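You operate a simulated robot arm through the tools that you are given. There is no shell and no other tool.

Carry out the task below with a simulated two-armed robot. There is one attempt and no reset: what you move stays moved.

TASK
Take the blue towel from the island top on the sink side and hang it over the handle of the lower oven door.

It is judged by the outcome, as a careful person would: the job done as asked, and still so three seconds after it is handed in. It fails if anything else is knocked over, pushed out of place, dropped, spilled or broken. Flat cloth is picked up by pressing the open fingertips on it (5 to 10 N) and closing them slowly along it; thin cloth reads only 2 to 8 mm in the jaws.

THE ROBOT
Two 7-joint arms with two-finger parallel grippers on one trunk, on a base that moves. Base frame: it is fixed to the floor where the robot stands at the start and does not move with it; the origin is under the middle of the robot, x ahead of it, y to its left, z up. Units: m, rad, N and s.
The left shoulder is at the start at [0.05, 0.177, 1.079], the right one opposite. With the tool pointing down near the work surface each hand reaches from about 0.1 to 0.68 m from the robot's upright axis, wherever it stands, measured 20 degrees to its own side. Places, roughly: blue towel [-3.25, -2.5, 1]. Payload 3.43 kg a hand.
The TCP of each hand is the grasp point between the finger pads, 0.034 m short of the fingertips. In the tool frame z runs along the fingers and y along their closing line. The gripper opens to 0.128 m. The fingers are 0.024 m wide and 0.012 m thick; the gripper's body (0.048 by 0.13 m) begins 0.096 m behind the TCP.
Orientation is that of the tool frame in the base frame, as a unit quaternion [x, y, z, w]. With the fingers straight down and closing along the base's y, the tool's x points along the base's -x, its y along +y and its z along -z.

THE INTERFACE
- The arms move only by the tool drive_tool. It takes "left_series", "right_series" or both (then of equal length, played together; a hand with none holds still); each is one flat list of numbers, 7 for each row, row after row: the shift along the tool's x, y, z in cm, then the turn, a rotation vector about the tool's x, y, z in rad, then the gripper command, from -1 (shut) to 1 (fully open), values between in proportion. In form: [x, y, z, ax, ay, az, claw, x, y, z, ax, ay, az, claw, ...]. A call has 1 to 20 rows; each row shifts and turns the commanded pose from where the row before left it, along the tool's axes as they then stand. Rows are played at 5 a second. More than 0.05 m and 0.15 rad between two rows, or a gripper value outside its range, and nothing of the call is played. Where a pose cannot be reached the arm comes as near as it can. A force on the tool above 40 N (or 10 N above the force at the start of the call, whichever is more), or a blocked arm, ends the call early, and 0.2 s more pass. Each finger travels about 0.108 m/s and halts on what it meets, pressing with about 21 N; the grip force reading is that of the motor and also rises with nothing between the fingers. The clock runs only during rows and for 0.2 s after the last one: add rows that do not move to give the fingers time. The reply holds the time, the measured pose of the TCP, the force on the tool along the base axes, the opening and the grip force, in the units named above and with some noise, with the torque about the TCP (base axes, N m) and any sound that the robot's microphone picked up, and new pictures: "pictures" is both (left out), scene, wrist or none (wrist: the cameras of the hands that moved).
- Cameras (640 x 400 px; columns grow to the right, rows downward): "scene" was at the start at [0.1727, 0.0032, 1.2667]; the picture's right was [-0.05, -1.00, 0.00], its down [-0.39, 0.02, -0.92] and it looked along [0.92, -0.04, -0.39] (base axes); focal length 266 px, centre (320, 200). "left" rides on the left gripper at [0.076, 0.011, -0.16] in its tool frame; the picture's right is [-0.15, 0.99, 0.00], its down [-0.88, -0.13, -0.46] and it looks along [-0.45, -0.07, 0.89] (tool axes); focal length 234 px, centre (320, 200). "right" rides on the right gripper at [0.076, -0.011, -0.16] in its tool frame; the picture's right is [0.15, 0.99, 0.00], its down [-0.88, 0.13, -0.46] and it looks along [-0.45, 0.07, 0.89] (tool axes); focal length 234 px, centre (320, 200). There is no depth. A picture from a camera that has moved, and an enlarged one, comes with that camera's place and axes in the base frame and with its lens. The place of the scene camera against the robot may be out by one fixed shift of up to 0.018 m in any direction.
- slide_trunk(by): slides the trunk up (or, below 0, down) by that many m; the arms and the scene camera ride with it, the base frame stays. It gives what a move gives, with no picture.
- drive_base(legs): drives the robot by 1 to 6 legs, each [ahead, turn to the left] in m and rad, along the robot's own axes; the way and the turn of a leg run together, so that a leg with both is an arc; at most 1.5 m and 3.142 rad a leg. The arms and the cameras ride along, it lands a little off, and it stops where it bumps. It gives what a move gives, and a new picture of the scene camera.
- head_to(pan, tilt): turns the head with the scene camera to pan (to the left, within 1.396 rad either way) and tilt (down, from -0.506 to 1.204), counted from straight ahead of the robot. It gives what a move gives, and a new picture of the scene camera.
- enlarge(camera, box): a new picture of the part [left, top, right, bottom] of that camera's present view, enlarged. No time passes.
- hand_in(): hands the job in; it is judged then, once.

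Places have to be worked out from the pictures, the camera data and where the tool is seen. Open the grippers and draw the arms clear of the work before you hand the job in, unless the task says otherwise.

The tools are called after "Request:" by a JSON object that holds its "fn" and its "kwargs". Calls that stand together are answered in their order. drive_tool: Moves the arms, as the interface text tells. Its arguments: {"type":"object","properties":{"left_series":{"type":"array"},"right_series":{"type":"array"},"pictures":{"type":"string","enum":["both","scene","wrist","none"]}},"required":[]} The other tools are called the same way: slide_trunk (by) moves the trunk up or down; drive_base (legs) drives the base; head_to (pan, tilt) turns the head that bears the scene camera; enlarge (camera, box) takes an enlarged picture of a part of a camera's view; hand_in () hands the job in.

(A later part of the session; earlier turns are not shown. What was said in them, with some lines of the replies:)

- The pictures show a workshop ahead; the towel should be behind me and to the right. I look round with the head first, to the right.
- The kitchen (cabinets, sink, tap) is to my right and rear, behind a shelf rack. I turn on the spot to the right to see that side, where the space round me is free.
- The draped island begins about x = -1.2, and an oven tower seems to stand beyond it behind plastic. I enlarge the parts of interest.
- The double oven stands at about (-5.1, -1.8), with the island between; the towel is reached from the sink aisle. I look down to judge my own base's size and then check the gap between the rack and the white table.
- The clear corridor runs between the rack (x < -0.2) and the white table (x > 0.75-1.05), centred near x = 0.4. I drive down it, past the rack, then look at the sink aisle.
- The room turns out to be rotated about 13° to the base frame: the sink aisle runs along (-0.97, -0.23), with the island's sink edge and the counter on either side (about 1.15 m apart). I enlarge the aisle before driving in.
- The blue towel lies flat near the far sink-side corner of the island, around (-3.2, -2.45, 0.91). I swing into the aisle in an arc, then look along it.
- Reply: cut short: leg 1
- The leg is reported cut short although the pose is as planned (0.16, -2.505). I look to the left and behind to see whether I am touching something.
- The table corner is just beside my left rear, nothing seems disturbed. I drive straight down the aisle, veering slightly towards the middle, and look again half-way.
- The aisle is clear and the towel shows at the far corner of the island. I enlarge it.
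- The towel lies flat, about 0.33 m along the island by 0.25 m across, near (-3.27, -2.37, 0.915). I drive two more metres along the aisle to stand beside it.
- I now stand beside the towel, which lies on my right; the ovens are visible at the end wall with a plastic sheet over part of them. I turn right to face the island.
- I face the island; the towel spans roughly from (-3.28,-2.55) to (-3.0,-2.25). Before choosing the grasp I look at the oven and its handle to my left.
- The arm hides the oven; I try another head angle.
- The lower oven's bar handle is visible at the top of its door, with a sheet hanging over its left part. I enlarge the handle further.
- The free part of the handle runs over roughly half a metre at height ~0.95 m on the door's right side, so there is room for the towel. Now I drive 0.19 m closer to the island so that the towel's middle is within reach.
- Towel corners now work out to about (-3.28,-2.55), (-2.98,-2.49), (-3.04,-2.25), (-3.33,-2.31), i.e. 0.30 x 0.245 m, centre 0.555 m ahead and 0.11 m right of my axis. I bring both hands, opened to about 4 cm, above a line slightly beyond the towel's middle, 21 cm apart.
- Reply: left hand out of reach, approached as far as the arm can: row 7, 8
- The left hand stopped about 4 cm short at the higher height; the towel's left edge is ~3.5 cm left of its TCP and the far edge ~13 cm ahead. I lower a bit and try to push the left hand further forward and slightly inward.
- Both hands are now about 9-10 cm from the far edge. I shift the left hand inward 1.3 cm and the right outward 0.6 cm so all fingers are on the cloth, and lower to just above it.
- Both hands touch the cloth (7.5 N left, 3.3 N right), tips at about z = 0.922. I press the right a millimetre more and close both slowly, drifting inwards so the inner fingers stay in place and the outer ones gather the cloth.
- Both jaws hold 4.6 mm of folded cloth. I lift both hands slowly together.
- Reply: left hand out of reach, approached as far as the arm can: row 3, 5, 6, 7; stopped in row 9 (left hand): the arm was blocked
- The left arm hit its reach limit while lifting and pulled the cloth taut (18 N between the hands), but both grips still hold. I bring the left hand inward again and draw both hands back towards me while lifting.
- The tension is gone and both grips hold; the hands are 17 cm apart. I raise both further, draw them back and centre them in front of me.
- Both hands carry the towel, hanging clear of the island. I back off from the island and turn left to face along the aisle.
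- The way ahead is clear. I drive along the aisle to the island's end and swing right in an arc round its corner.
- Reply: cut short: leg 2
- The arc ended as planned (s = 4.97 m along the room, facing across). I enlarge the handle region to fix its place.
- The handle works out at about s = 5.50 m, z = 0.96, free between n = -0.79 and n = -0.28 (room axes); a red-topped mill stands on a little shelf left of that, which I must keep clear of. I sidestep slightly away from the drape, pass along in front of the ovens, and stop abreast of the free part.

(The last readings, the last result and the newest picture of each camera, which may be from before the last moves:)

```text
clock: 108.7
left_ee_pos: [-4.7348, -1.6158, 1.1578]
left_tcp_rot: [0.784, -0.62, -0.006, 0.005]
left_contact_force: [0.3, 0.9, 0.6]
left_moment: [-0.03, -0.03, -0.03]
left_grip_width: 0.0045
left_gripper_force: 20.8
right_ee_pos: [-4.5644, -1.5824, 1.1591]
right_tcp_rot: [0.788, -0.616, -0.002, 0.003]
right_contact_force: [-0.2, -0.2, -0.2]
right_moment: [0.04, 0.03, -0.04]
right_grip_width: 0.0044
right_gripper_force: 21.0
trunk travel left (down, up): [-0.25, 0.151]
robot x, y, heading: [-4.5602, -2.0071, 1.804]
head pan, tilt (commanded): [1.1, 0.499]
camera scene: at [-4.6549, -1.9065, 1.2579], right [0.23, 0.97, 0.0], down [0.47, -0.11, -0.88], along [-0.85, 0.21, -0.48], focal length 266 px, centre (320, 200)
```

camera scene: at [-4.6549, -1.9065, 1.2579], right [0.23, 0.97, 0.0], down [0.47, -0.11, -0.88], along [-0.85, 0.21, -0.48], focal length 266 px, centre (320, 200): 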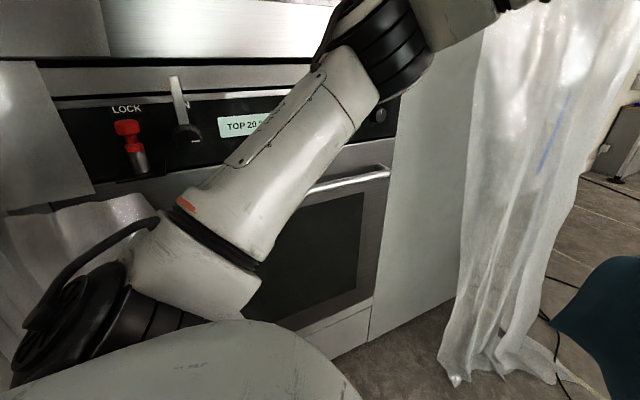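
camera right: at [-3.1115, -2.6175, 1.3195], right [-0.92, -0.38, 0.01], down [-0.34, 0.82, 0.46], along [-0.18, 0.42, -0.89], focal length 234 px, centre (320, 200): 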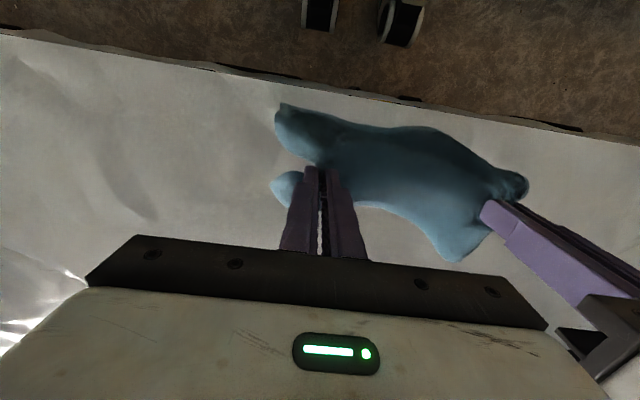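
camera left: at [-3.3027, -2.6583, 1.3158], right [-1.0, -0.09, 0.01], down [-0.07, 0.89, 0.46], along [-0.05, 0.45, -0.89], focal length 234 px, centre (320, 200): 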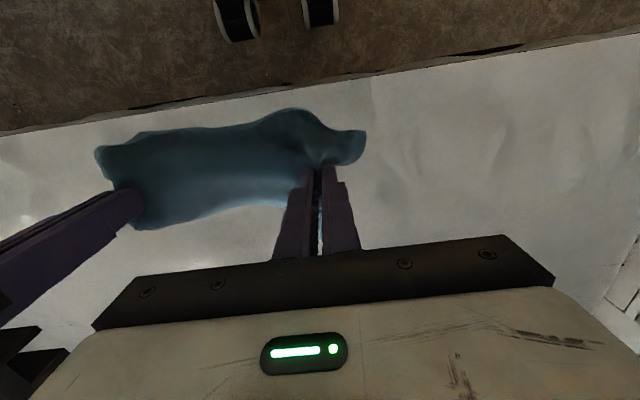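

The bar's right end is at about n = -0.29, z = 0.96, consistent with before. I drive 0.39 m further and turn left to face the oven.

Request:
{"fn": "drive_base", "kwargs": {"legs": [[0.39, 0], [0, 1.57]]}}

Request:
{"fn": "head_to", "kwargs": {"pan": 0.0, "tilt": 0.55}}

```text
clock: 115.0
left_ee_pos: [-5.0385, -1.8004, 1.1559]
left_tcp_rot: [0.993, 0.12, 0.0, 0.007]
left_contact_force: [-0.1, 0.1, 0.0]
left_moment: [-0.01, 0.0, -0.07]
left_grip_width: 0.0043
left_gripper_force: 21.4
right_ee_pos: [-5.0737, -1.6305, 1.1593]
right_tcp_rot: [0.992, 0.124, 0.0, 0.005]
right_contact_force: [-0.1, -0.3, 0.1]
right_moment: [0.02, 0.0, -0.04]
right_grip_width: 0.0043
right_gripper_force: 21.2
trunk travel left (down, up): [-0.25, 0.151]
robot x, y, heading: [-4.6515, -1.6196, -2.897]
head pan, tilt (commanded): [1.1, 0.499]
camera scene: at [-4.7309, -1.7207, 1.2579], right [-0.97, 0.23, 0.0], down [0.11, 0.47, -0.88], along [-0.2, -0.85, -0.48], focal length 266 px, centre (320, 200)
```

scene: 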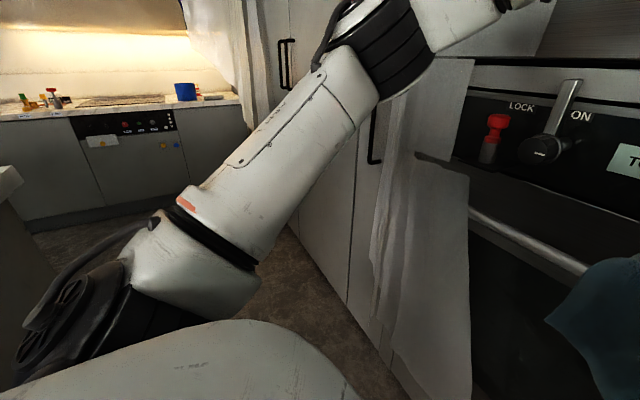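

```text
clock: 116.3
left_ee_pos: [-5.0384, -1.8003, 1.1558]
left_tcp_rot: [0.993, 0.119, -0.001, 0.006]
left_contact_force: [-0.3, -0.2, -0.5]
left_moment: [-0.02, -0.02, -0.07]
left_grip_width: 0.0047
left_gripper_force: 20.9
right_ee_pos: [-5.0726, -1.6295, 1.1605]
right_tcp_rot: [0.992, 0.124, 0.001, 0.004]
right_contact_force: [0.7, 0.1, 0.5]
right_moment: [-0.02, -0.03, -0.04]
right_grip_width: 0.0041
right_gripper_force: 21.1
trunk travel left (down, up): [-0.25, 0.151]
robot x, y, heading: [-4.6493, -1.6217, -2.895]
head pan, tilt (commanded): [0.0, 0.55]
camera scene: at [-4.7974, -1.6536, 1.2533], right [-0.24, 0.97, 0.0], down [0.51, 0.13, -0.85], along [-0.83, -0.2, -0.52], focal length 266 px, centre (320, 200)
```

scene: 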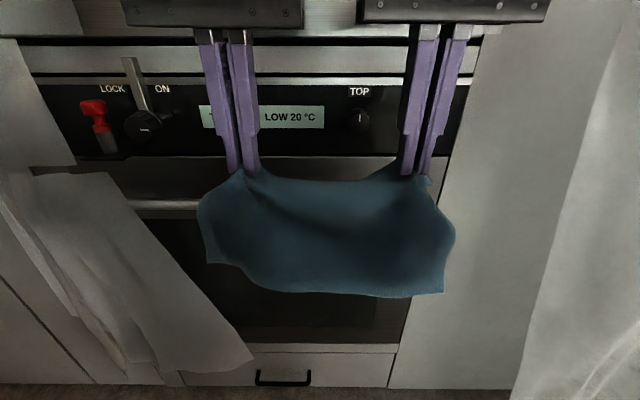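

I face the oven squarely, with the towel 0.18 m in front of the bar. I enlarge the bar and panel to fix their places before moving closer.

Request:
{"fn": "enlarge", "kwargs": {"camera": "scene", "box": [20, 140, 228, 270]}}

Request:
{"fn": "enlarge", "kwargs": {"camera": "scene", "box": [180, 30, 500, 230]}}

```text
3.08 times, centred on (124, 205) of scene
camera zoom: at [-4.7974, -1.6536, 1.2533], right [-0.24, 0.97, 0.0], down [0.51, 0.13, -0.85], along [-0.83, -0.2, -0.52], focal length 818 px, centre (923, 185)
```

zoom: 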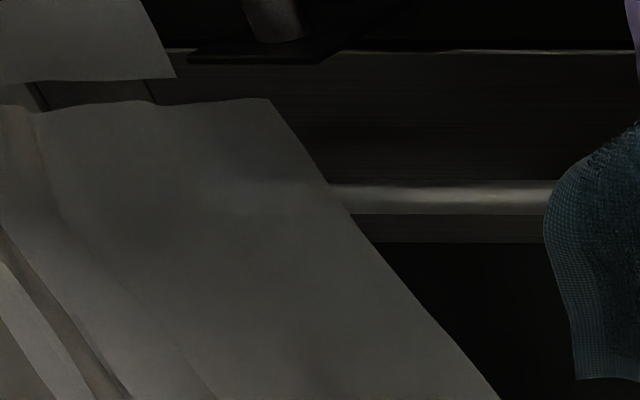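

```text
2.00 times, centred on (340, 130) of scene
camera zoom: at [-4.7974, -1.6536, 1.2533], right [-0.24, 0.97, 0.0], down [0.51, 0.13, -0.85], along [-0.83, -0.2, -0.52], focal length 532 px, centre (280, 340)
```

zoom: 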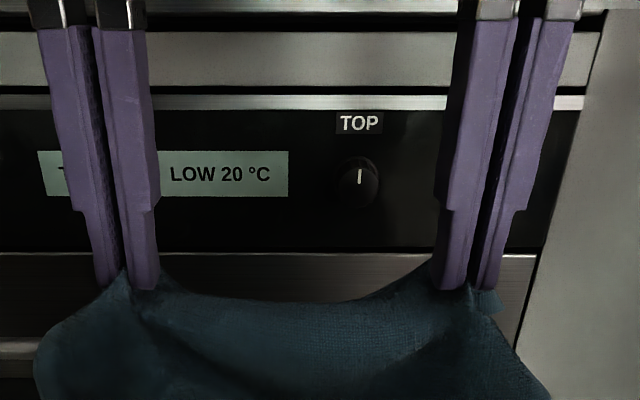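

The bar is about 2 cm thick. I move 0.1 m closer and measure the bar again for a second angle.

Request:
{"fn": "drive_base", "kwargs": {"legs": [[0.1, 0]]}}

Request:
{"fn": "enlarge", "kwargs": {"camera": "scene", "box": [20, 180, 228, 310]}}

```text
clock: 117.5
left_ee_pos: [-5.1363, -1.8253, 1.1571]
left_tcp_rot: [0.993, 0.12, -0.001, 0.006]
left_contact_force: [-2.1, 0.3, 0.7]
left_moment: [0.02, -0.02, -0.05]
left_grip_width: 0.0047
left_gripper_force: 20.9
right_ee_pos: [-5.1706, -1.6549, 1.1598]
right_tcp_rot: [0.992, 0.126, 0.0, 0.005]
right_contact_force: [-0.3, -0.2, -0.1]
right_moment: [-0.03, -0.03, -0.06]
right_grip_width: 0.0041
right_gripper_force: 20.6
trunk travel left (down, up): [-0.25, 0.151]
robot x, y, heading: [-4.7484, -1.6453, -2.896]
head pan, tilt (commanded): [0.0, 0.55]
camera scene: at [-4.8948, -1.6779, 1.2532], right [-0.24, 0.97, 0.0], down [0.51, 0.13, -0.85], along [-0.83, -0.21, -0.52], focal length 266 px, centre (320, 200)
```

scene: 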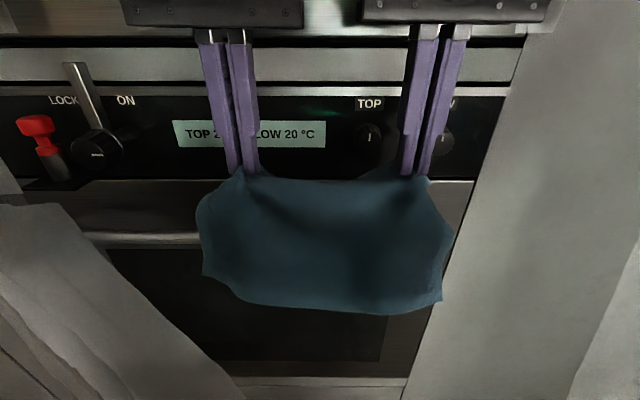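

```text
3.08 times, centred on (124, 245) of scene
camera zoom: at [-4.8948, -1.6779, 1.2532], right [-0.24, 0.97, 0.0], down [0.51, 0.13, -0.85], along [-0.83, -0.21, -0.52], focal length 818 px, centre (923, 62)
```

zoom: 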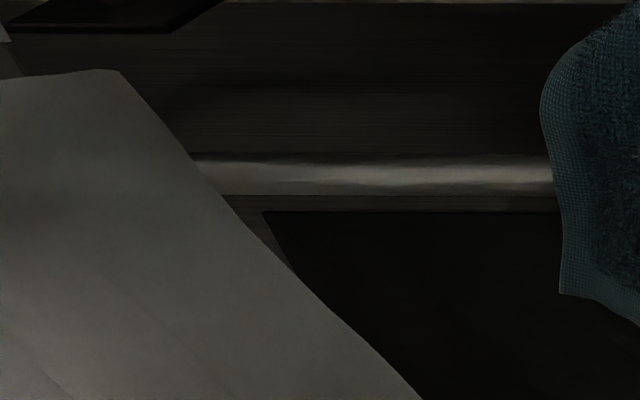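

Before trusting heights to a centimetre I check the camera against the known hand positions by enlarging the fingertips.

Request:
{"fn": "enlarge", "kwargs": {"camera": "scene", "box": [190, 20, 350, 220]}}

Request:
{"fn": "enlarge", "kwargs": {"camera": "scene", "box": [350, 20, 510, 220]}}

Request:
{"fn": "enlarge", "kwargs": {"camera": "left", "box": [0, 0, 640, 400]}}

Request:
{"fn": "enlarge", "kwargs": {"camera": "right", "box": [0, 0, 640, 400]}}

```text
2.00 times, centred on (270, 120) of scene
camera zoom: at [-4.8948, -1.6779, 1.2532], right [-0.24, 0.97, 0.0], down [0.51, 0.13, -0.85], along [-0.83, -0.21, -0.52], focal length 532 px, centre (420, 360)
```

zoom: 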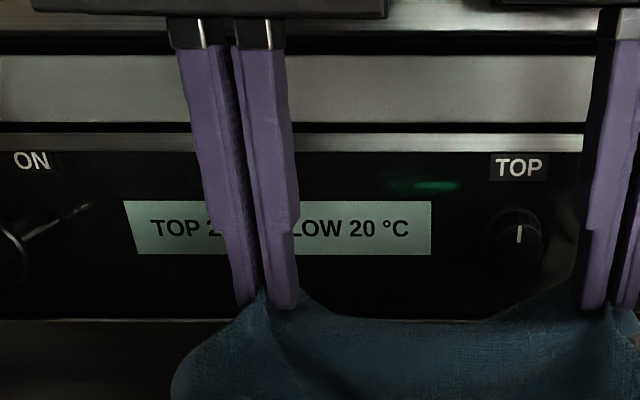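

```text
2.00 times, centred on (430, 120) of scene
camera zoom: at [-4.8948, -1.6779, 1.2532], right [-0.24, 0.97, 0.0], down [0.51, 0.13, -0.85], along [-0.83, -0.21, -0.52], focal length 532 px, centre (100, 360)
```

zoom: 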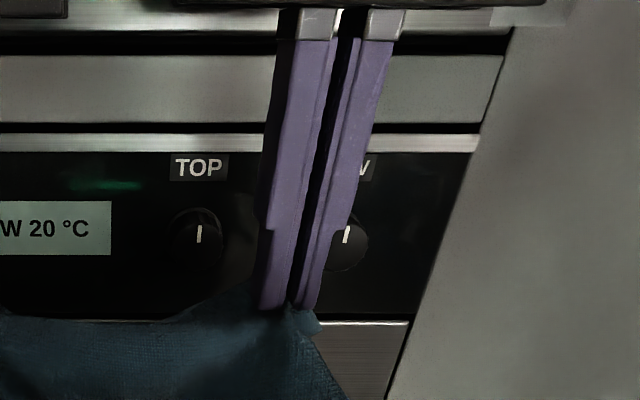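

```text
1.00 times, centred on (320, 200) of left (not enlarged: the box is as wide or as high as the picture)
camera zoom: at [-5.0595, -1.816, 1.3154], right [0.09, -1.0, 0.01], down [-0.89, -0.08, 0.46], along [-0.45, -0.05, -0.89], focal length 234 px, centre (320, 200)
```

zoom: 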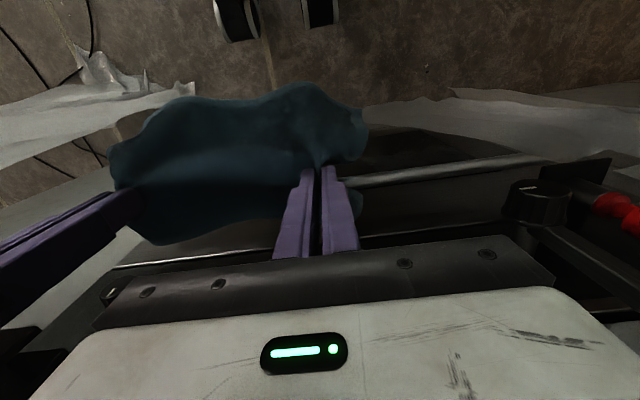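

```text
1.00 times, centred on (320, 200) of right (not enlarged: the box is as wide or as high as the picture)
camera zoom: at [-5.1006, -1.624, 1.3193], right [0.39, -0.92, 0.01], down [-0.82, -0.34, 0.46], along [-0.42, -0.18, -0.89], focal length 234 px, centre (320, 200)
```

zoom: 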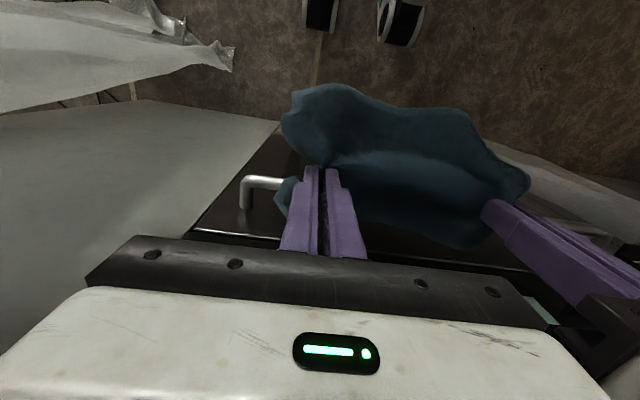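

The wrist cameras show the handle, its end post and both flaps clearly. I enlarge them to measure the bar's place and its gap to the door.

Request:
{"fn": "enlarge", "kwargs": {"camera": "right", "box": [180, 140, 340, 240]}}

Request:
{"fn": "enlarge", "kwargs": {"camera": "left", "box": [320, 100, 640, 300]}}

Request:
{"fn": "enlarge", "kwargs": {"camera": "left", "box": [80, 70, 400, 270]}}

```text
4.00 times, centred on (260, 190) of right
camera zoom: at [-5.1006, -1.624, 1.3193], right [0.39, -0.92, 0.01], down [-0.82, -0.34, 0.46], along [-0.42, -0.18, -0.89], focal length 937 px, centre (560, 240)
```

zoom: 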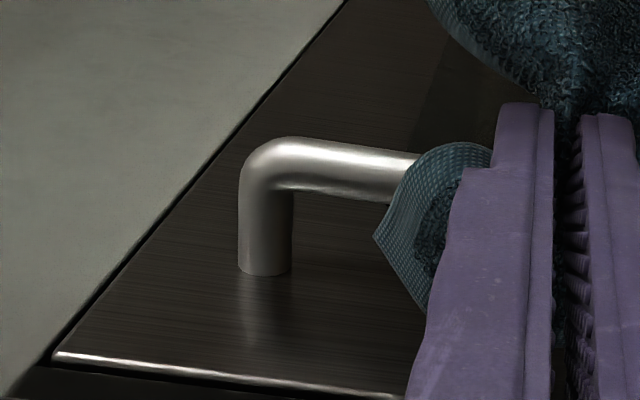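

```text
2.00 times, centred on (480, 200) of left
camera zoom: at [-5.0595, -1.816, 1.3154], right [0.09, -1.0, 0.01], down [-0.89, -0.08, 0.46], along [-0.45, -0.05, -0.89], focal length 468 px, centre (0, 200)
```

zoom: 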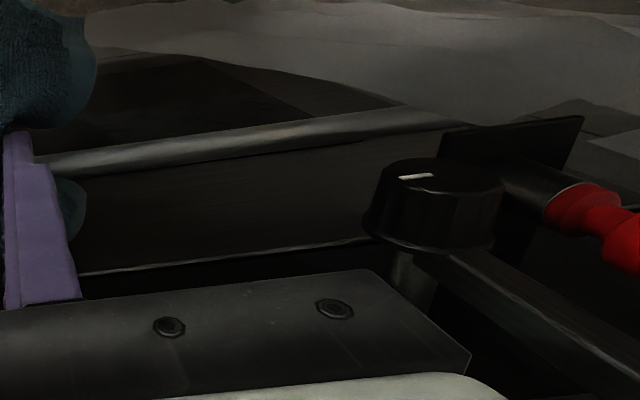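

```text
2.00 times, centred on (240, 170) of left
camera zoom: at [-5.0595, -1.816, 1.3154], right [0.09, -1.0, 0.01], down [-0.89, -0.08, 0.46], along [-0.45, -0.05, -0.89], focal length 468 px, centre (480, 260)
```

zoom: 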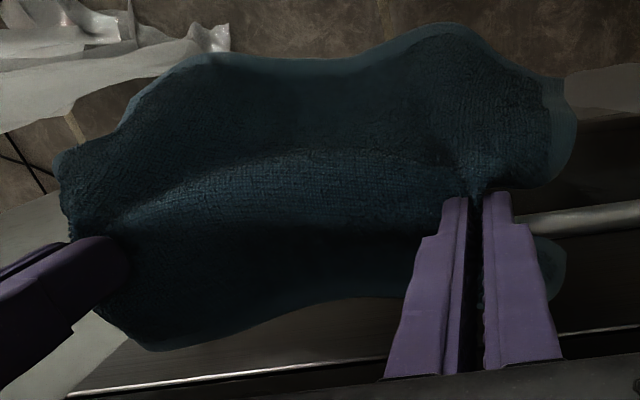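

From the wrist views: bar axis about s = 5.50 m with 2.1 cm diameter, door face 4.5 cm behind it (3.5 cm clear gap); the far flap flares forward and is already just above the bar. I move forward 4 cm, levelling the two hands, then lower 4 cm and look again.

Request:
{"fn": "drive_tool", "kwargs": {"left_series": [-1.0, 0, 0, 0, 0, 0, -1, -1.0, 0, 0, 0, 0, 0, -1, -1.0, 0, 0, 0, 0, 0, -1, -1.0, 0, 0, 0, 0, 0, -1, 0, 0, 1.0, 0, 0, 0, -1, 0, 0, 1.0, 0, 0, 0, -1, 0, 0, 1.0, 0, 0, 0, -1, 0, 0, 1.0, 0, 0, 0, -1, 0, 0, 0, 0, 0, 0, -1, 0, 0, 0, 0, 0, 0, -1], "right_series": [-1.15, 0, 0, 0, 0, 0, -1, -1.15, 0, 0, 0, 0, 0, -1, -1.15, 0, 0, 0, 0, 0, -1, -1.15, 0, 0, 0, 0, 0, -1, 0, 0, 1.05, 0, 0, 0, -1, 0, 0, 1.05, 0, 0, 0, -1, 0, 0, 1.05, 0, 0, 0, -1, 0, 0, 1.05, 0, 0, 0, -1, 0, 0, 0, 0, 0, 0, -1, 0, 0, 0, 0, 0, 0, -1], "pictures": "both"}}

```text
clock: 119.7
left_ee_pos: [-5.1733, -1.8349, 1.1173]
left_tcp_rot: [0.993, 0.12, -0.002, 0.006]
left_contact_force: [-0.4, 0.3, 0.8]
left_moment: [0.0, 0.03, -0.1]
left_grip_width: 0.0045
left_gripper_force: 20.9
right_ee_pos: [-5.2143, -1.6676, 1.1173]
right_tcp_rot: [0.992, 0.125, 0.001, 0.004]
right_contact_force: [-0.3, 0.7, 0.0]
right_moment: [-0.05, 0.03, -0.03]
right_grip_width: 0.0042
right_gripper_force: 21.1
trunk travel left (down, up): [-0.25, 0.151]
robot x, y, heading: [-4.7508, -1.6478, -2.895]
head pan, tilt (commanded): [0.0, 0.55]
camera scene: at [-4.894, -1.6777, 1.2533], right [-0.24, 0.97, 0.0], down [0.51, 0.13, -0.85], along [-0.83, -0.21, -0.52], focal length 266 px, centre (320, 200)
camera right: at [-5.1441, -1.6353, 1.2771], right [0.39, -0.92, 0.01], down [-0.82, -0.34, 0.46], along [-0.42, -0.18, -0.89], focal length 234 px, centre (320, 200)
camera left: at [-5.0976, -1.8259, 1.2756], right [0.09, -1.0, 0.01], down [-0.89, -0.08, 0.46], along [-0.45, -0.05, -0.89], focal length 234 px, centre (320, 200)
```

scene: 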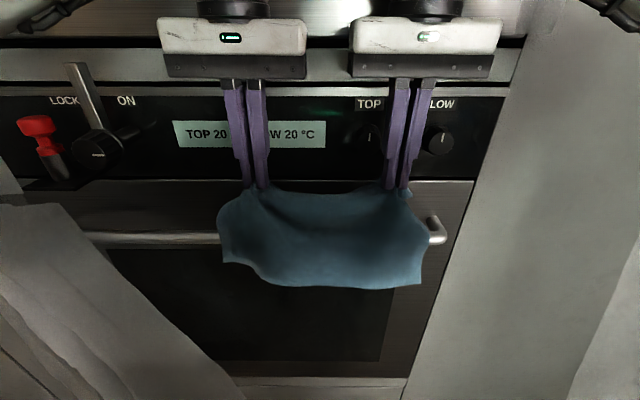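
right: 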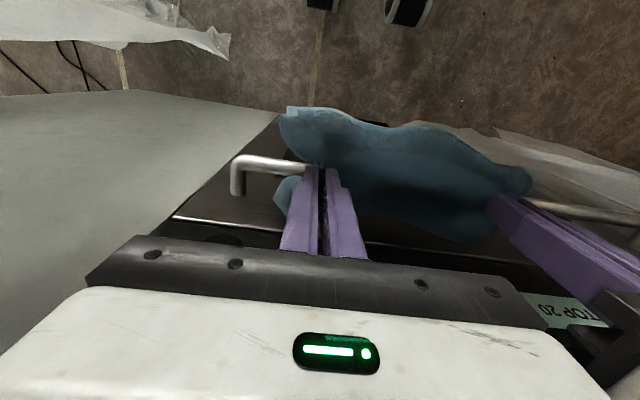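
left: 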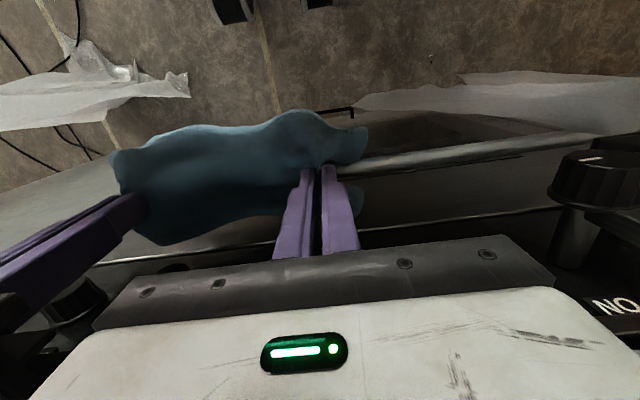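

Hands are level at s = 5.46 m, tips at z = 1.083. I enlarge the wrist views to triangulate the bar from this new height.

Request:
{"fn": "enlarge", "kwargs": {"camera": "right", "box": [180, 120, 340, 220]}}

Request:
{"fn": "enlarge", "kwargs": {"camera": "left", "box": [80, 80, 400, 280]}}

```text
4.00 times, centred on (260, 170) of right
camera zoom: at [-5.1441, -1.6353, 1.2771], right [0.39, -0.92, 0.01], down [-0.82, -0.34, 0.46], along [-0.42, -0.18, -0.89], focal length 937 px, centre (560, 320)
```

zoom: 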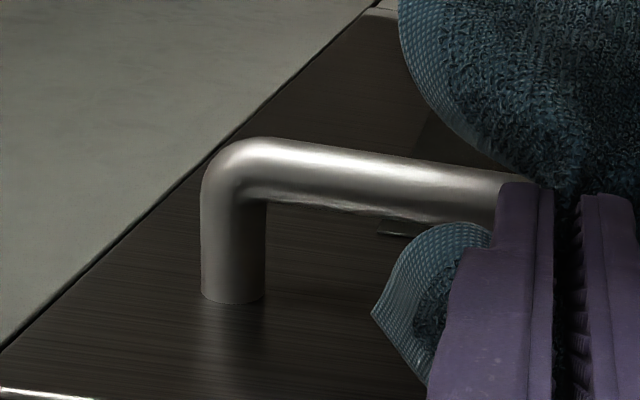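

```text
2.00 times, centred on (240, 180) of left
camera zoom: at [-5.0976, -1.8259, 1.2756], right [0.09, -1.0, 0.01], down [-0.89, -0.08, 0.46], along [-0.45, -0.05, -0.89], focal length 468 px, centre (480, 240)
```

zoom: 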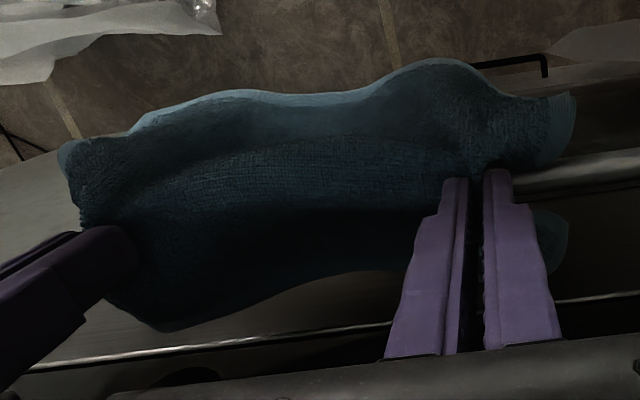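

The two views agree: bar axis at z = 0.978, s = 5.495; door face at 5.542. The far flap now hangs right above the gap behind the bar, so I lower it in and bring the hands forward over the bar.

Request:
{"fn": "drive_tool", "kwargs": {"left_series": [0, 0, 1.0, 0, 0, 0, -1, 0, 0, 1.0, 0, 0, 0, -1, 0, 0, 0.7, 0, 0, 0, -1, -1.0, 0, 0.6, 0, 0, 0, -1, -1.0, 0, 0.6, 0, 0, 0, -1, -1.0, 0, 0.6, 0, 0, 0, -1, -0.8, 0, 0.5, 0, 0, 0, -1, 0, 0, 0, 0, 0, 0, -1, 0, 0, 0, 0, 0, 0, -1], "right_series": [0, 0, 1.0, 0, 0, 0, -1, 0, 0, 1.0, 0, 0, 0, -1, 0, 0, 0.7, 0, 0, 0, -1, -1.0, 0, 0.6, 0, 0, 0, -1, -1.0, 0, 0.6, 0, 0, 0, -1, -1.0, 0, 0.6, 0, 0, 0, -1, -0.8, 0, 0.5, 0, 0, 0, -1, 0, 0, 0, 0, 0, 0, -1, 0, 0, 0, 0, 0, 0, -1], "pictures": "both"}}

```text
clock: 121.7
left_ee_pos: [-5.2112, -1.8442, 1.0677]
left_tcp_rot: [0.993, 0.12, -0.001, 0.006]
left_contact_force: [0.9, 0.5, 0.3]
left_moment: [0.0, -0.02, -0.08]
left_grip_width: 0.0045
left_gripper_force: 21.1
right_ee_pos: [-5.252, -1.6785, 1.0685]
right_tcp_rot: [0.992, 0.125, 0.0, 0.004]
right_contact_force: [0.4, 0.5, 0.2]
right_moment: [0.03, -0.01, -0.04]
right_grip_width: 0.0041
right_gripper_force: 20.9
trunk travel left (down, up): [-0.25, 0.151]
robot x, y, heading: [-4.7476, -1.6468, -2.895]
head pan, tilt (commanded): [0.0, 0.55]
camera scene: at [-4.894, -1.6778, 1.2533], right [-0.24, 0.97, 0.0], down [0.51, 0.13, -0.85], along [-0.83, -0.21, -0.52], focal length 266 px, centre (320, 200)
camera right: at [-5.1814, -1.6455, 1.2276], right [0.39, -0.92, 0.01], down [-0.82, -0.34, 0.46], along [-0.42, -0.18, -0.89], focal length 234 px, centre (320, 200)
camera left: at [-5.1349, -1.8357, 1.2261], right [0.09, -1.0, 0.01], down [-0.89, -0.08, 0.46], along [-0.45, -0.05, -0.89], focal length 234 px, centre (320, 200)
```

scene: 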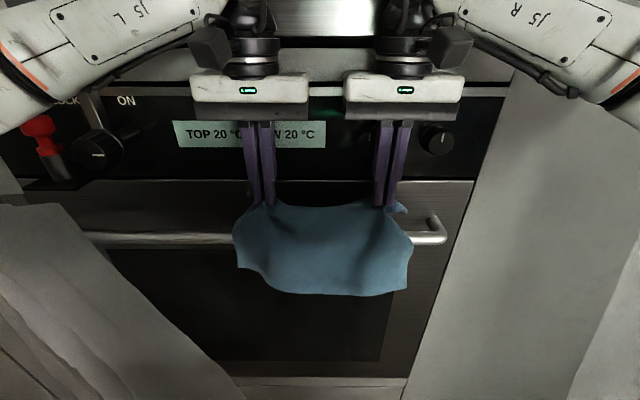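
right: 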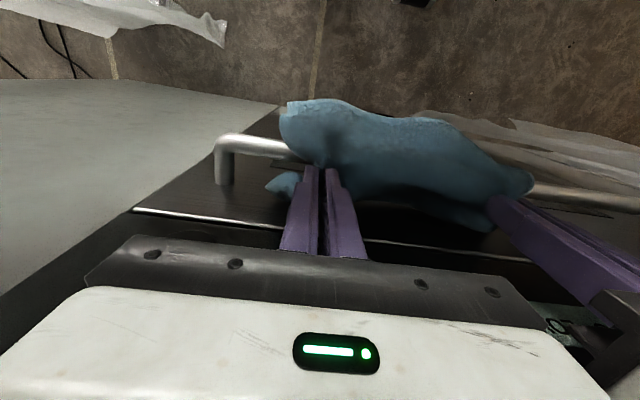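
left: 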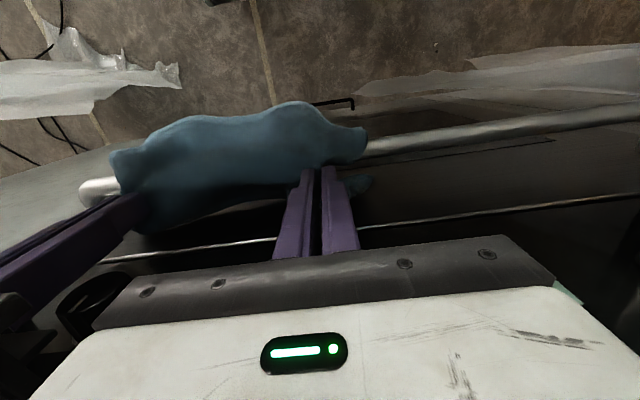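

The pinch line is now straight above the bar, fingertips 4.5 cm over its top. I check the flaps against the bar in enlarged views.

Request:
{"fn": "enlarge", "kwargs": {"camera": "left", "box": [60, 90, 380, 290]}}

Request:
{"fn": "enlarge", "kwargs": {"camera": "right", "box": [200, 80, 520, 280]}}

Request:
{"fn": "enlarge", "kwargs": {"camera": "scene", "box": [200, 110, 460, 310]}}

```text
2.00 times, centred on (220, 190) of left
camera zoom: at [-5.1349, -1.8357, 1.2261], right [0.09, -1.0, 0.01], down [-0.89, -0.08, 0.46], along [-0.45, -0.05, -0.89], focal length 468 px, centre (520, 220)
```

zoom: 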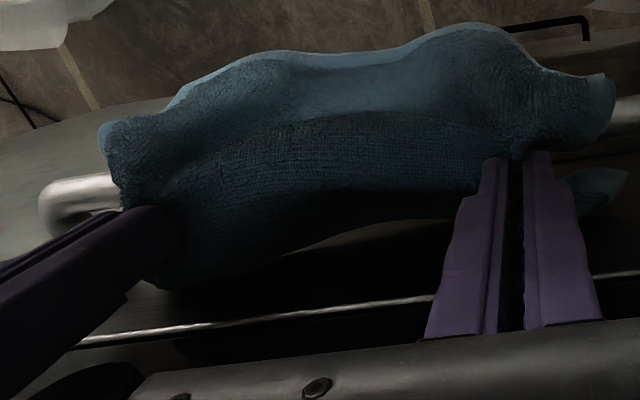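

```text
2.00 times, centred on (360, 180) of right
camera zoom: at [-5.1814, -1.6455, 1.2276], right [0.39, -0.92, 0.01], down [-0.82, -0.34, 0.46], along [-0.42, -0.18, -0.89], focal length 468 px, centre (240, 240)
```

zoom: 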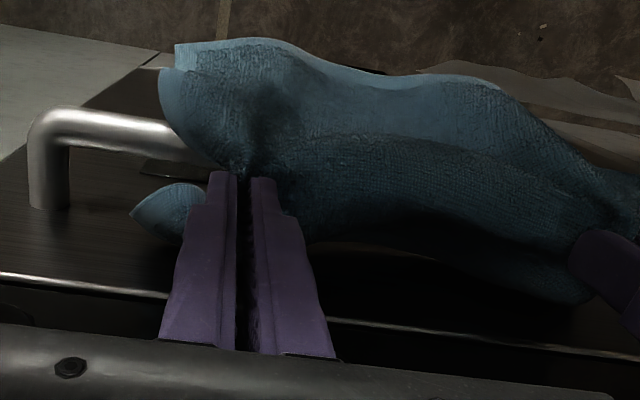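

```text
2.00 times, centred on (330, 210) of scene
camera zoom: at [-4.894, -1.6778, 1.2533], right [-0.24, 0.97, 0.0], down [0.51, 0.13, -0.85], along [-0.83, -0.21, -0.52], focal length 532 px, centre (300, 180)
```

zoom: 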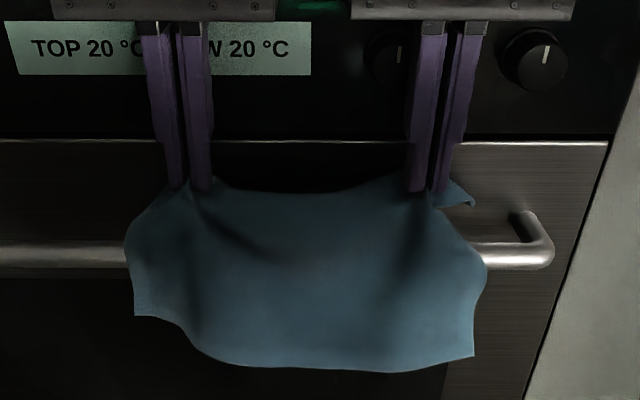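

The far flap hangs behind the bar, the near flap in front, with the bar between. I lower 4.4 cm more while leaning the hands back 20° so the gripper bodies stay clear of the knobs.

Request:
{"fn": "drive_tool", "kwargs": {"left_series": [0, 0, 1.1, 0, -0.117, 0, -1, 0.13, 0, 1.09, 0, -0.117, 0, -1, 0.25, 0, 1.07, 0, -0.117, 0, -1, 0.38, 0, 1.03, 0, 0, 0, -1, 0, 0, 0, 0, 0, 0, -1, 0, 0, 0, 0, 0, 0, -1], "right_series": [0, 0, 1.1, 0, -0.117, 0, -1, 0.13, 0, 1.09, 0, -0.117, 0, -1, 0.25, 0, 1.07, 0, -0.117, 0, -1, 0.38, 0, 1.03, 0, 0, 0, -1, 0, 0, 0, 0, 0, 0, -1, 0, 0, 0, 0, 0, 0, -1], "pictures": "both"}}

```text
clock: 123.1
left_ee_pos: [-5.2109, -1.8437, 1.0237]
left_tcp_rot: [0.977, 0.117, -0.175, 0.027]
left_contact_force: [0.1, -0.9, 0.5]
left_moment: [0.0, -0.01, -0.1]
left_grip_width: 0.0045
left_gripper_force: 20.7
right_ee_pos: [-5.2511, -1.6766, 1.0236]
right_tcp_rot: [0.977, 0.122, -0.174, 0.025]
right_contact_force: [0.7, -0.6, 0.7]
right_moment: [0.0, 0.0, -0.05]
right_grip_width: 0.0042
right_gripper_force: 20.5
trunk travel left (down, up): [-0.25, 0.151]
robot x, y, heading: [-4.7513, -1.6498, -2.899]
head pan, tilt (commanded): [0.0, 0.55]
camera scene: at [-4.8939, -1.6777, 1.2534], right [-0.24, 0.97, 0.0], down [0.51, 0.13, -0.85], along [-0.83, -0.21, -0.52], focal length 266 px, centre (320, 200)
camera right: at [-5.1321, -1.6335, 1.148], right [0.38, -0.92, -0.04], down [-0.62, -0.29, 0.73], along [-0.69, -0.25, -0.68], focal length 234 px, centre (320, 200)
camera left: at [-5.0856, -1.8245, 1.1463], right [0.1, -0.99, 0.06], down [-0.68, -0.02, 0.73], along [-0.73, -0.12, -0.68], focal length 234 px, centre (320, 200)
```

scene: 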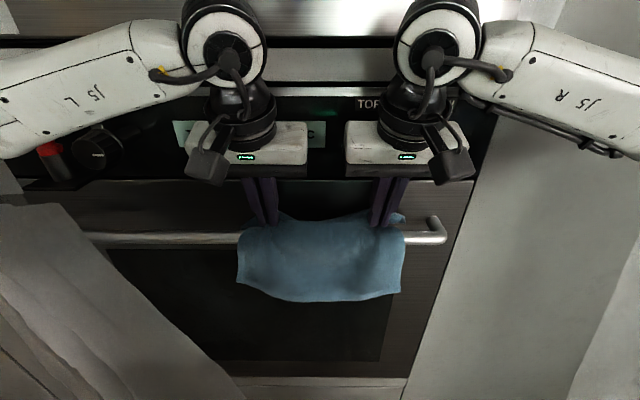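
right: 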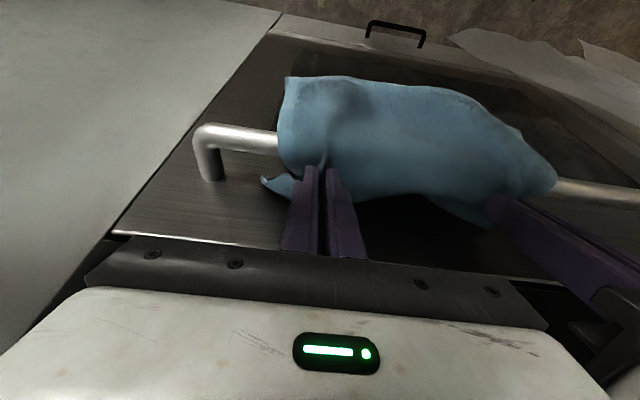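
left: 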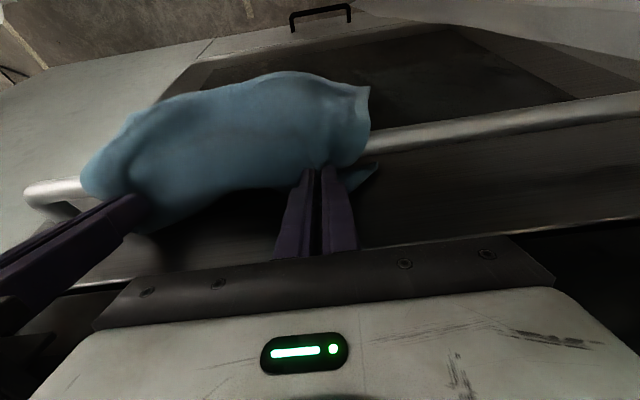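

The towel lies over the bar: front flap outside, tail visible behind between bar and door, no contact forces. I open both hands slowly and look before withdrawing.

Request:
{"fn": "drive_tool", "kwargs": {"left_series": [0, 0, 0, 0, 0, 0, -0.9, 0, 0, 0, 0, 0, 0, -0.8, 0, 0, 0, 0, 0, 0, -0.7, 0, 0, 0, 0, 0, 0, -0.6, 0, 0, 0, 0, 0, 0, -0.5, 0, 0, 0, 0, 0, 0, -0.5, 0, 0, 0, 0, 0, 0, -0.5], "right_series": [0, 0, 0, 0, 0, 0, -0.9, 0, 0, 0, 0, 0, 0, -0.8, 0, 0, 0, 0, 0, 0, -0.7, 0, 0, 0, 0, 0, 0, -0.6, 0, 0, 0, 0, 0, 0, -0.5, 0, 0, 0, 0, 0, 0, -0.5, 0, 0, 0, 0, 0, 0, -0.5], "pictures": "both"}}

```text
clock: 124.7
left_ee_pos: [-5.2101, -1.8448, 1.0233]
left_tcp_rot: [0.977, 0.116, -0.174, 0.027]
left_contact_force: [0.0, -0.4, -0.4]
left_moment: [0.01, 0.0, 0.01]
left_grip_width: 0.032
left_gripper_force: 0.1
right_ee_pos: [-5.2505, -1.6767, 1.0238]
right_tcp_rot: [0.977, 0.122, -0.173, 0.025]
right_contact_force: [-0.7, 0.5, -0.8]
right_moment: [-0.03, 0.0, 0.0]
right_grip_width: 0.0317
right_gripper_force: 0.1
trunk travel left (down, up): [-0.25, 0.151]
robot x, y, heading: [-4.7465, -1.648, -2.9]
head pan, tilt (commanded): [0.0, 0.55]
camera scene: at [-4.894, -1.6777, 1.2533], right [-0.24, 0.97, 0.0], down [0.51, 0.13, -0.85], along [-0.83, -0.21, -0.52], focal length 266 px, centre (320, 200)
camera right: at [-5.1321, -1.6336, 1.148], right [0.38, -0.92, -0.04], down [-0.62, -0.29, 0.73], along [-0.69, -0.25, -0.68], focal length 234 px, centre (320, 200)
camera left: at [-5.0857, -1.8244, 1.1464], right [0.1, -0.99, 0.06], down [-0.68, -0.02, 0.73], along [-0.72, -0.12, -0.68], focal length 234 px, centre (320, 200)
```

scene: 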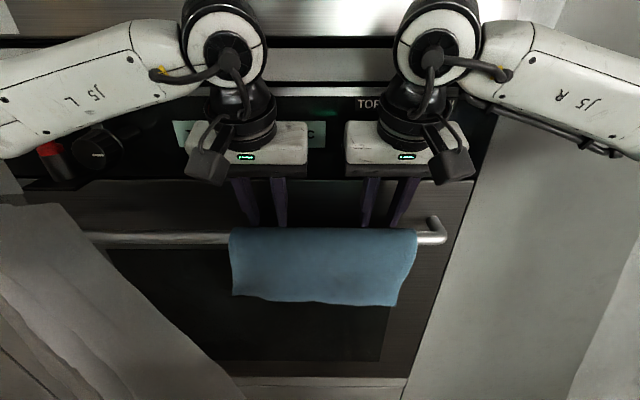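
right: 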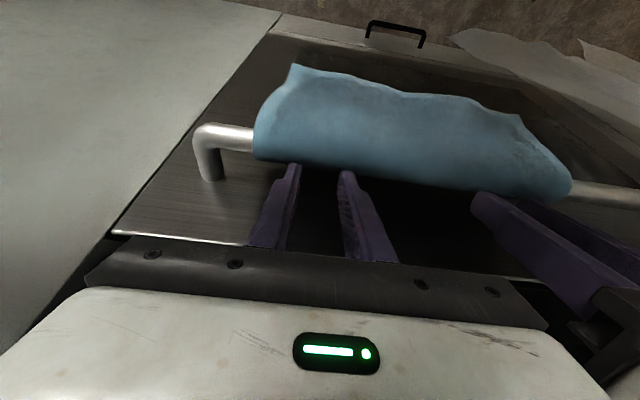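
left: 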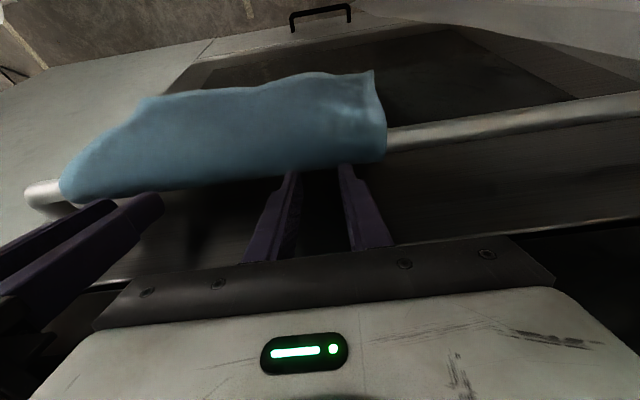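

The towel has settled neatly over the bar, and the open fingers are free of it. I withdraw both hands straight up, then back.

Request:
{"fn": "drive_tool", "kwargs": {"left_series": [-0.17, 0, -0.47, 0, 0, 0, -0.5, -0.34, 0, -0.94, 0, 0, 0, -0.5, -0.45, 0, -1.25, 0, 0, 0, -0.5, -0.45, 0, -1.25, 0, 0, 0, -0.5, -0.45, 0, -1.25, 0, 0, 0, -0.5, -0.45, 0, -1.25, 0, 0, 0, -0.5, -0.45, 0, -1.25, 0, 0, 0, -0.5, 1.4, 0, -0.52, 0, 0, 0, -0.5, 1.9, 0, -0.7, 0, 0, 0, -0.5, 1.9, 0, -0.7, 0, 0, 0, -0.5, 1.9, 0, -0.7, 0, 0, 0, -0.5, 1.9, 0, -0.7, 0, 0, 0, -0.5, 0, 0, 0, 0, 0, 0, -0.5], "right_series": [-0.17, 0, -0.47, 0, 0, 0, -0.5, -0.34, 0, -0.94, 0, 0, 0, -0.5, -0.45, 0, -1.25, 0, 0, 0, -0.5, -0.45, 0, -1.25, 0, 0, 0, -0.5, -0.45, 0, -1.25, 0, 0, 0, -0.5, -0.45, 0, -1.25, 0, 0, 0, -0.5, -0.45, 0, -1.25, 0, 0, 0, -0.5, 1.4, 0, -0.52, 0, 0, 0, -0.5, 1.9, 0, -0.7, 0, 0, 0, -0.5, 1.9, 0, -0.7, 0, 0, 0, -0.5, 1.9, 0, -0.7, 0, 0, 0, -0.5, 1.9, 0, -0.7, 0, 0, 0, -0.5, 0, 0, 0, 0, 0, 0, -0.5], "pictures": "both"}}

```text
clock: 127.5
left_ee_pos: [-5.1175, -1.8215, 1.1042]
left_tcp_rot: [0.977, 0.117, -0.174, 0.027]
left_contact_force: [0.0, -0.2, 0.2]
left_moment: [0.02, -0.01, -0.02]
left_grip_width: 0.0318
left_gripper_force: 0.0
right_ee_pos: [-5.1573, -1.6526, 1.1054]
right_tcp_rot: [0.977, 0.122, -0.172, 0.026]
right_contact_force: [0.2, -0.6, 0.0]
right_moment: [-0.03, 0.02, -0.03]
right_grip_width: 0.032
right_gripper_force: 0.0
trunk travel left (down, up): [-0.25, 0.151]
robot x, y, heading: [-4.752, -1.6446, -2.896]
head pan, tilt (commanded): [0.0, 0.55]
camera scene: at [-4.894, -1.6778, 1.2533], right [-0.24, 0.97, 0.0], down [0.51, 0.13, -0.85], along [-0.83, -0.21, -0.52], focal length 266 px, centre (320, 200)
camera right: at [-5.0386, -1.6093, 1.2297], right [0.38, -0.92, -0.04], down [-0.62, -0.29, 0.73], along [-0.69, -0.25, -0.68], focal length 234 px, centre (320, 200)
camera left: at [-4.992, -1.8009, 1.2269], right [0.1, -0.99, 0.06], down [-0.68, -0.02, 0.73], along [-0.72, -0.12, -0.68], focal length 234 px, centre (320, 200)
```

scene: 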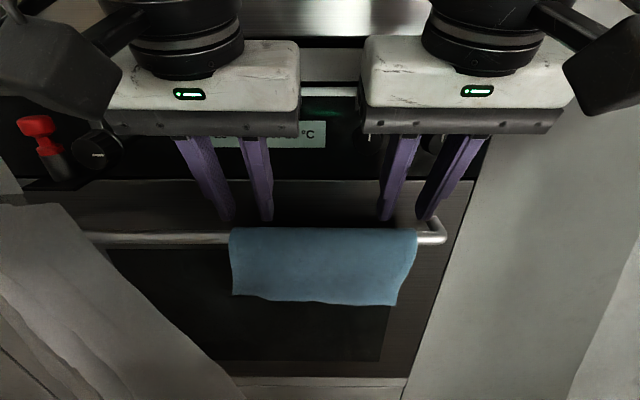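
right: 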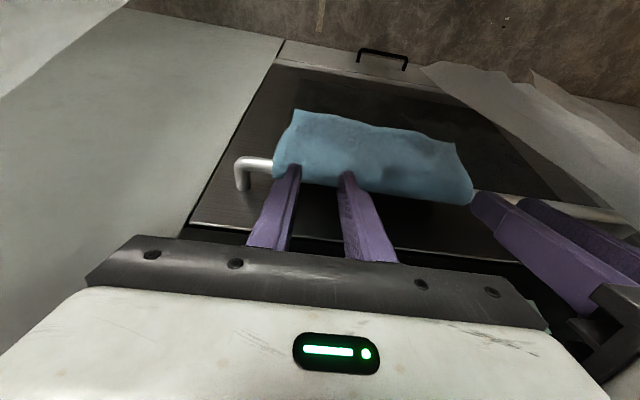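
left: 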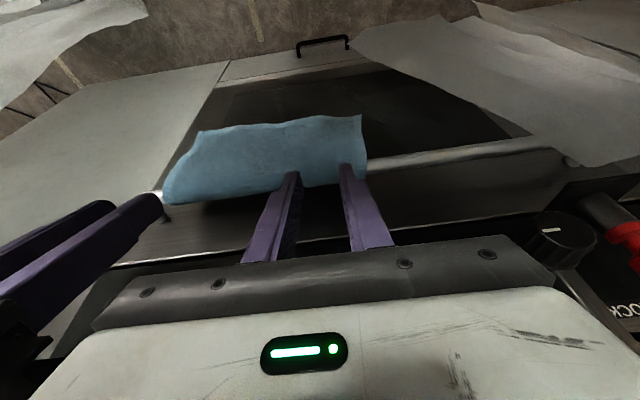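

The towel stays put with the hands withdrawn. I draw the hands further back, set them upright, and open the grippers fully.

Request:
{"fn": "drive_tool", "kwargs": {"left_series": [1.41, 0, -0.52, 0, 0, 0, -0.5, 1.41, 0, -0.52, 0, 0, 0, -0.5, 1.41, 0, -0.52, 0, 0, 0, -0.5, 1.41, 0, -0.52, 0, 0.117, 0, -0.3, 1.0, 0, -1.0, 0, 0.117, 0, 0, 0.5, 0, -1.0, 0, 0.117, 0, 0.5, 0, 0, -1.0, 0, 0, 0, 1, 0, 0, 0, 0, 0, 0, 1, 0, 0, 0, 0, 0, 0, 1], "right_series": [1.41, 0, -0.52, 0, 0, 0, -0.5, 1.41, 0, -0.52, 0, 0, 0, -0.5, 1.41, 0, -0.52, 0, 0, 0, -0.5, 1.41, 0, -0.52, 0, 0.117, 0, -0.3, 1.0, 0, -1.0, 0, 0.117, 0, 0, 0.5, 0, -1.0, 0, 0.117, 0, 0.5, 0, 0, -1.0, 0, 0, 0, 1, 0, 0, 0, 0, 0, 0, 1, 0, 0, 0, 0, 0, 0, 1], "pictures": "scene"}}

Request:
{"fn": "enlarge", "kwargs": {"camera": "scene", "box": [200, 180, 460, 340]}}

```text
clock: 129.5
left_ee_pos: [-5.0403, -1.8025, 1.131]
left_tcp_rot: [0.993, 0.12, -0.001, 0.007]
left_contact_force: [0.2, 0.2, -0.1]
left_moment: [0.0, 0.02, -0.01]
left_grip_width: 0.128
left_gripper_force: 0.1
right_ee_pos: [-5.0821, -1.6328, 1.1315]
right_tcp_rot: [0.992, 0.126, 0.001, 0.004]
right_contact_force: [0.3, -0.1, 0.1]
right_moment: [-0.03, 0.01, 0.0]
right_grip_width: 0.1283
right_gripper_force: 0.1
trunk travel left (down, up): [-0.25, 0.151]
robot x, y, heading: [-4.7462, -1.6457, -2.901]
head pan, tilt (commanded): [0.0, 0.55]
camera scene: at [-4.8939, -1.6777, 1.2534], right [-0.24, 0.97, 0.0], down [0.51, 0.13, -0.85], along [-0.83, -0.21, -0.52], focal length 266 px, centre (320, 200)
```

scene: 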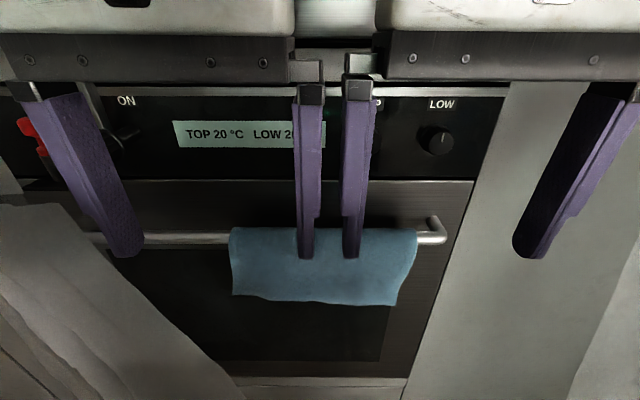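

```text
2.46 times, centred on (330, 260) of scene
camera zoom: at [-4.8939, -1.6777, 1.2534], right [-0.24, 0.97, 0.0], down [0.51, 0.13, -0.85], along [-0.83, -0.21, -0.52], focal length 654 px, centre (295, 52)
```

zoom: 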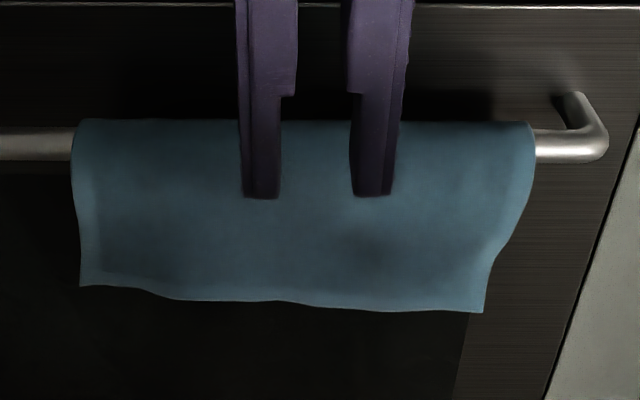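

The towel hangs evenly over the bar and hasn't moved. I back the base off 0.15 m so the arms are well clear, and check once more.

Request:
{"fn": "drive_base", "kwargs": {"legs": [[-0.15, 0]]}}

Request:
{"fn": "enlarge", "kwargs": {"camera": "scene", "box": [60, 60, 500, 335]}}

```text
clock: 130.8
left_ee_pos: [-4.8944, -1.766, 1.1316]
left_tcp_rot: [0.993, 0.121, -0.002, 0.006]
left_contact_force: [-0.3, 1.2, -0.5]
left_moment: [0.0, 0.02, 0.0]
left_grip_width: 0.1279
left_gripper_force: 0.0
right_ee_pos: [-4.9361, -1.5943, 1.1325]
right_tcp_rot: [0.992, 0.125, 0.0, 0.005]
right_contact_force: [0.3, 0.5, -0.5]
right_moment: [-0.01, 0.03, -0.01]
right_grip_width: 0.1279
right_gripper_force: 0.0
trunk travel left (down, up): [-0.25, 0.151]
robot x, y, heading: [-4.6032, -1.6107, -2.894]
head pan, tilt (commanded): [0.0, 0.55]
camera scene: at [-4.7475, -1.6413, 1.2535], right [-0.24, 0.97, 0.0], down [0.51, 0.13, -0.85], along [-0.83, -0.21, -0.52], focal length 266 px, centre (320, 200)
```

scene: 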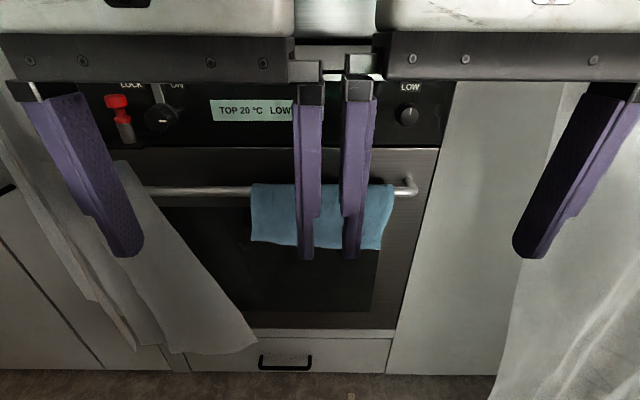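

```text
1.45 times, centred on (280, 198) of scene
camera zoom: at [-4.7475, -1.6413, 1.2535], right [-0.24, 0.97, 0.0], down [0.51, 0.13, -0.85], along [-0.83, -0.21, -0.52], focal length 387 px, centre (378, 204)
```

zoom: 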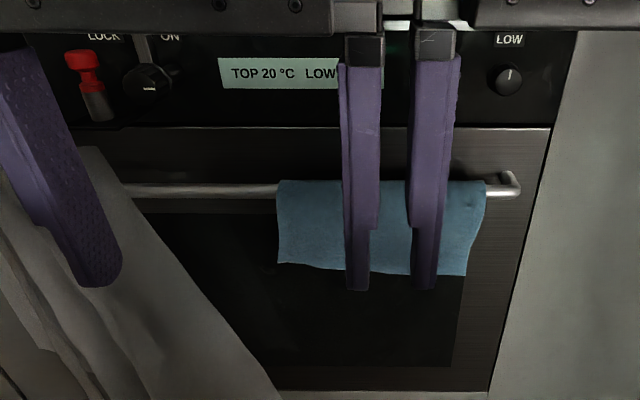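

The towel hangs steady over the lower oven's handle. The grippers are open, the arms are clear, and nothing around the oven looks disturbed. I hand the job in.

Request:
{"fn": "hand_in", "kwargs": {}}

```text
The job is handed in.
```

The blue towel is hanging over the handle of the lower oven door, and I've handed the job in. I haven't seen a judging result.

- **Towel:** it lies over the bar with one part in front and the rest down the gap between the bar and the door. It did not move while I pulled the hands away and backed off.
- **Robot:** both grippers are open, the arms are clear of the oven, and the base is about 0.15 m back from where it hung the towel.
- **Surroundings:** I saw nothing knocked over or shifted. Two curved driving moves were reported as cut short. The first ended close to the table with the weights, but the robot was where I meant it to be both times and I saw no sign of contact.
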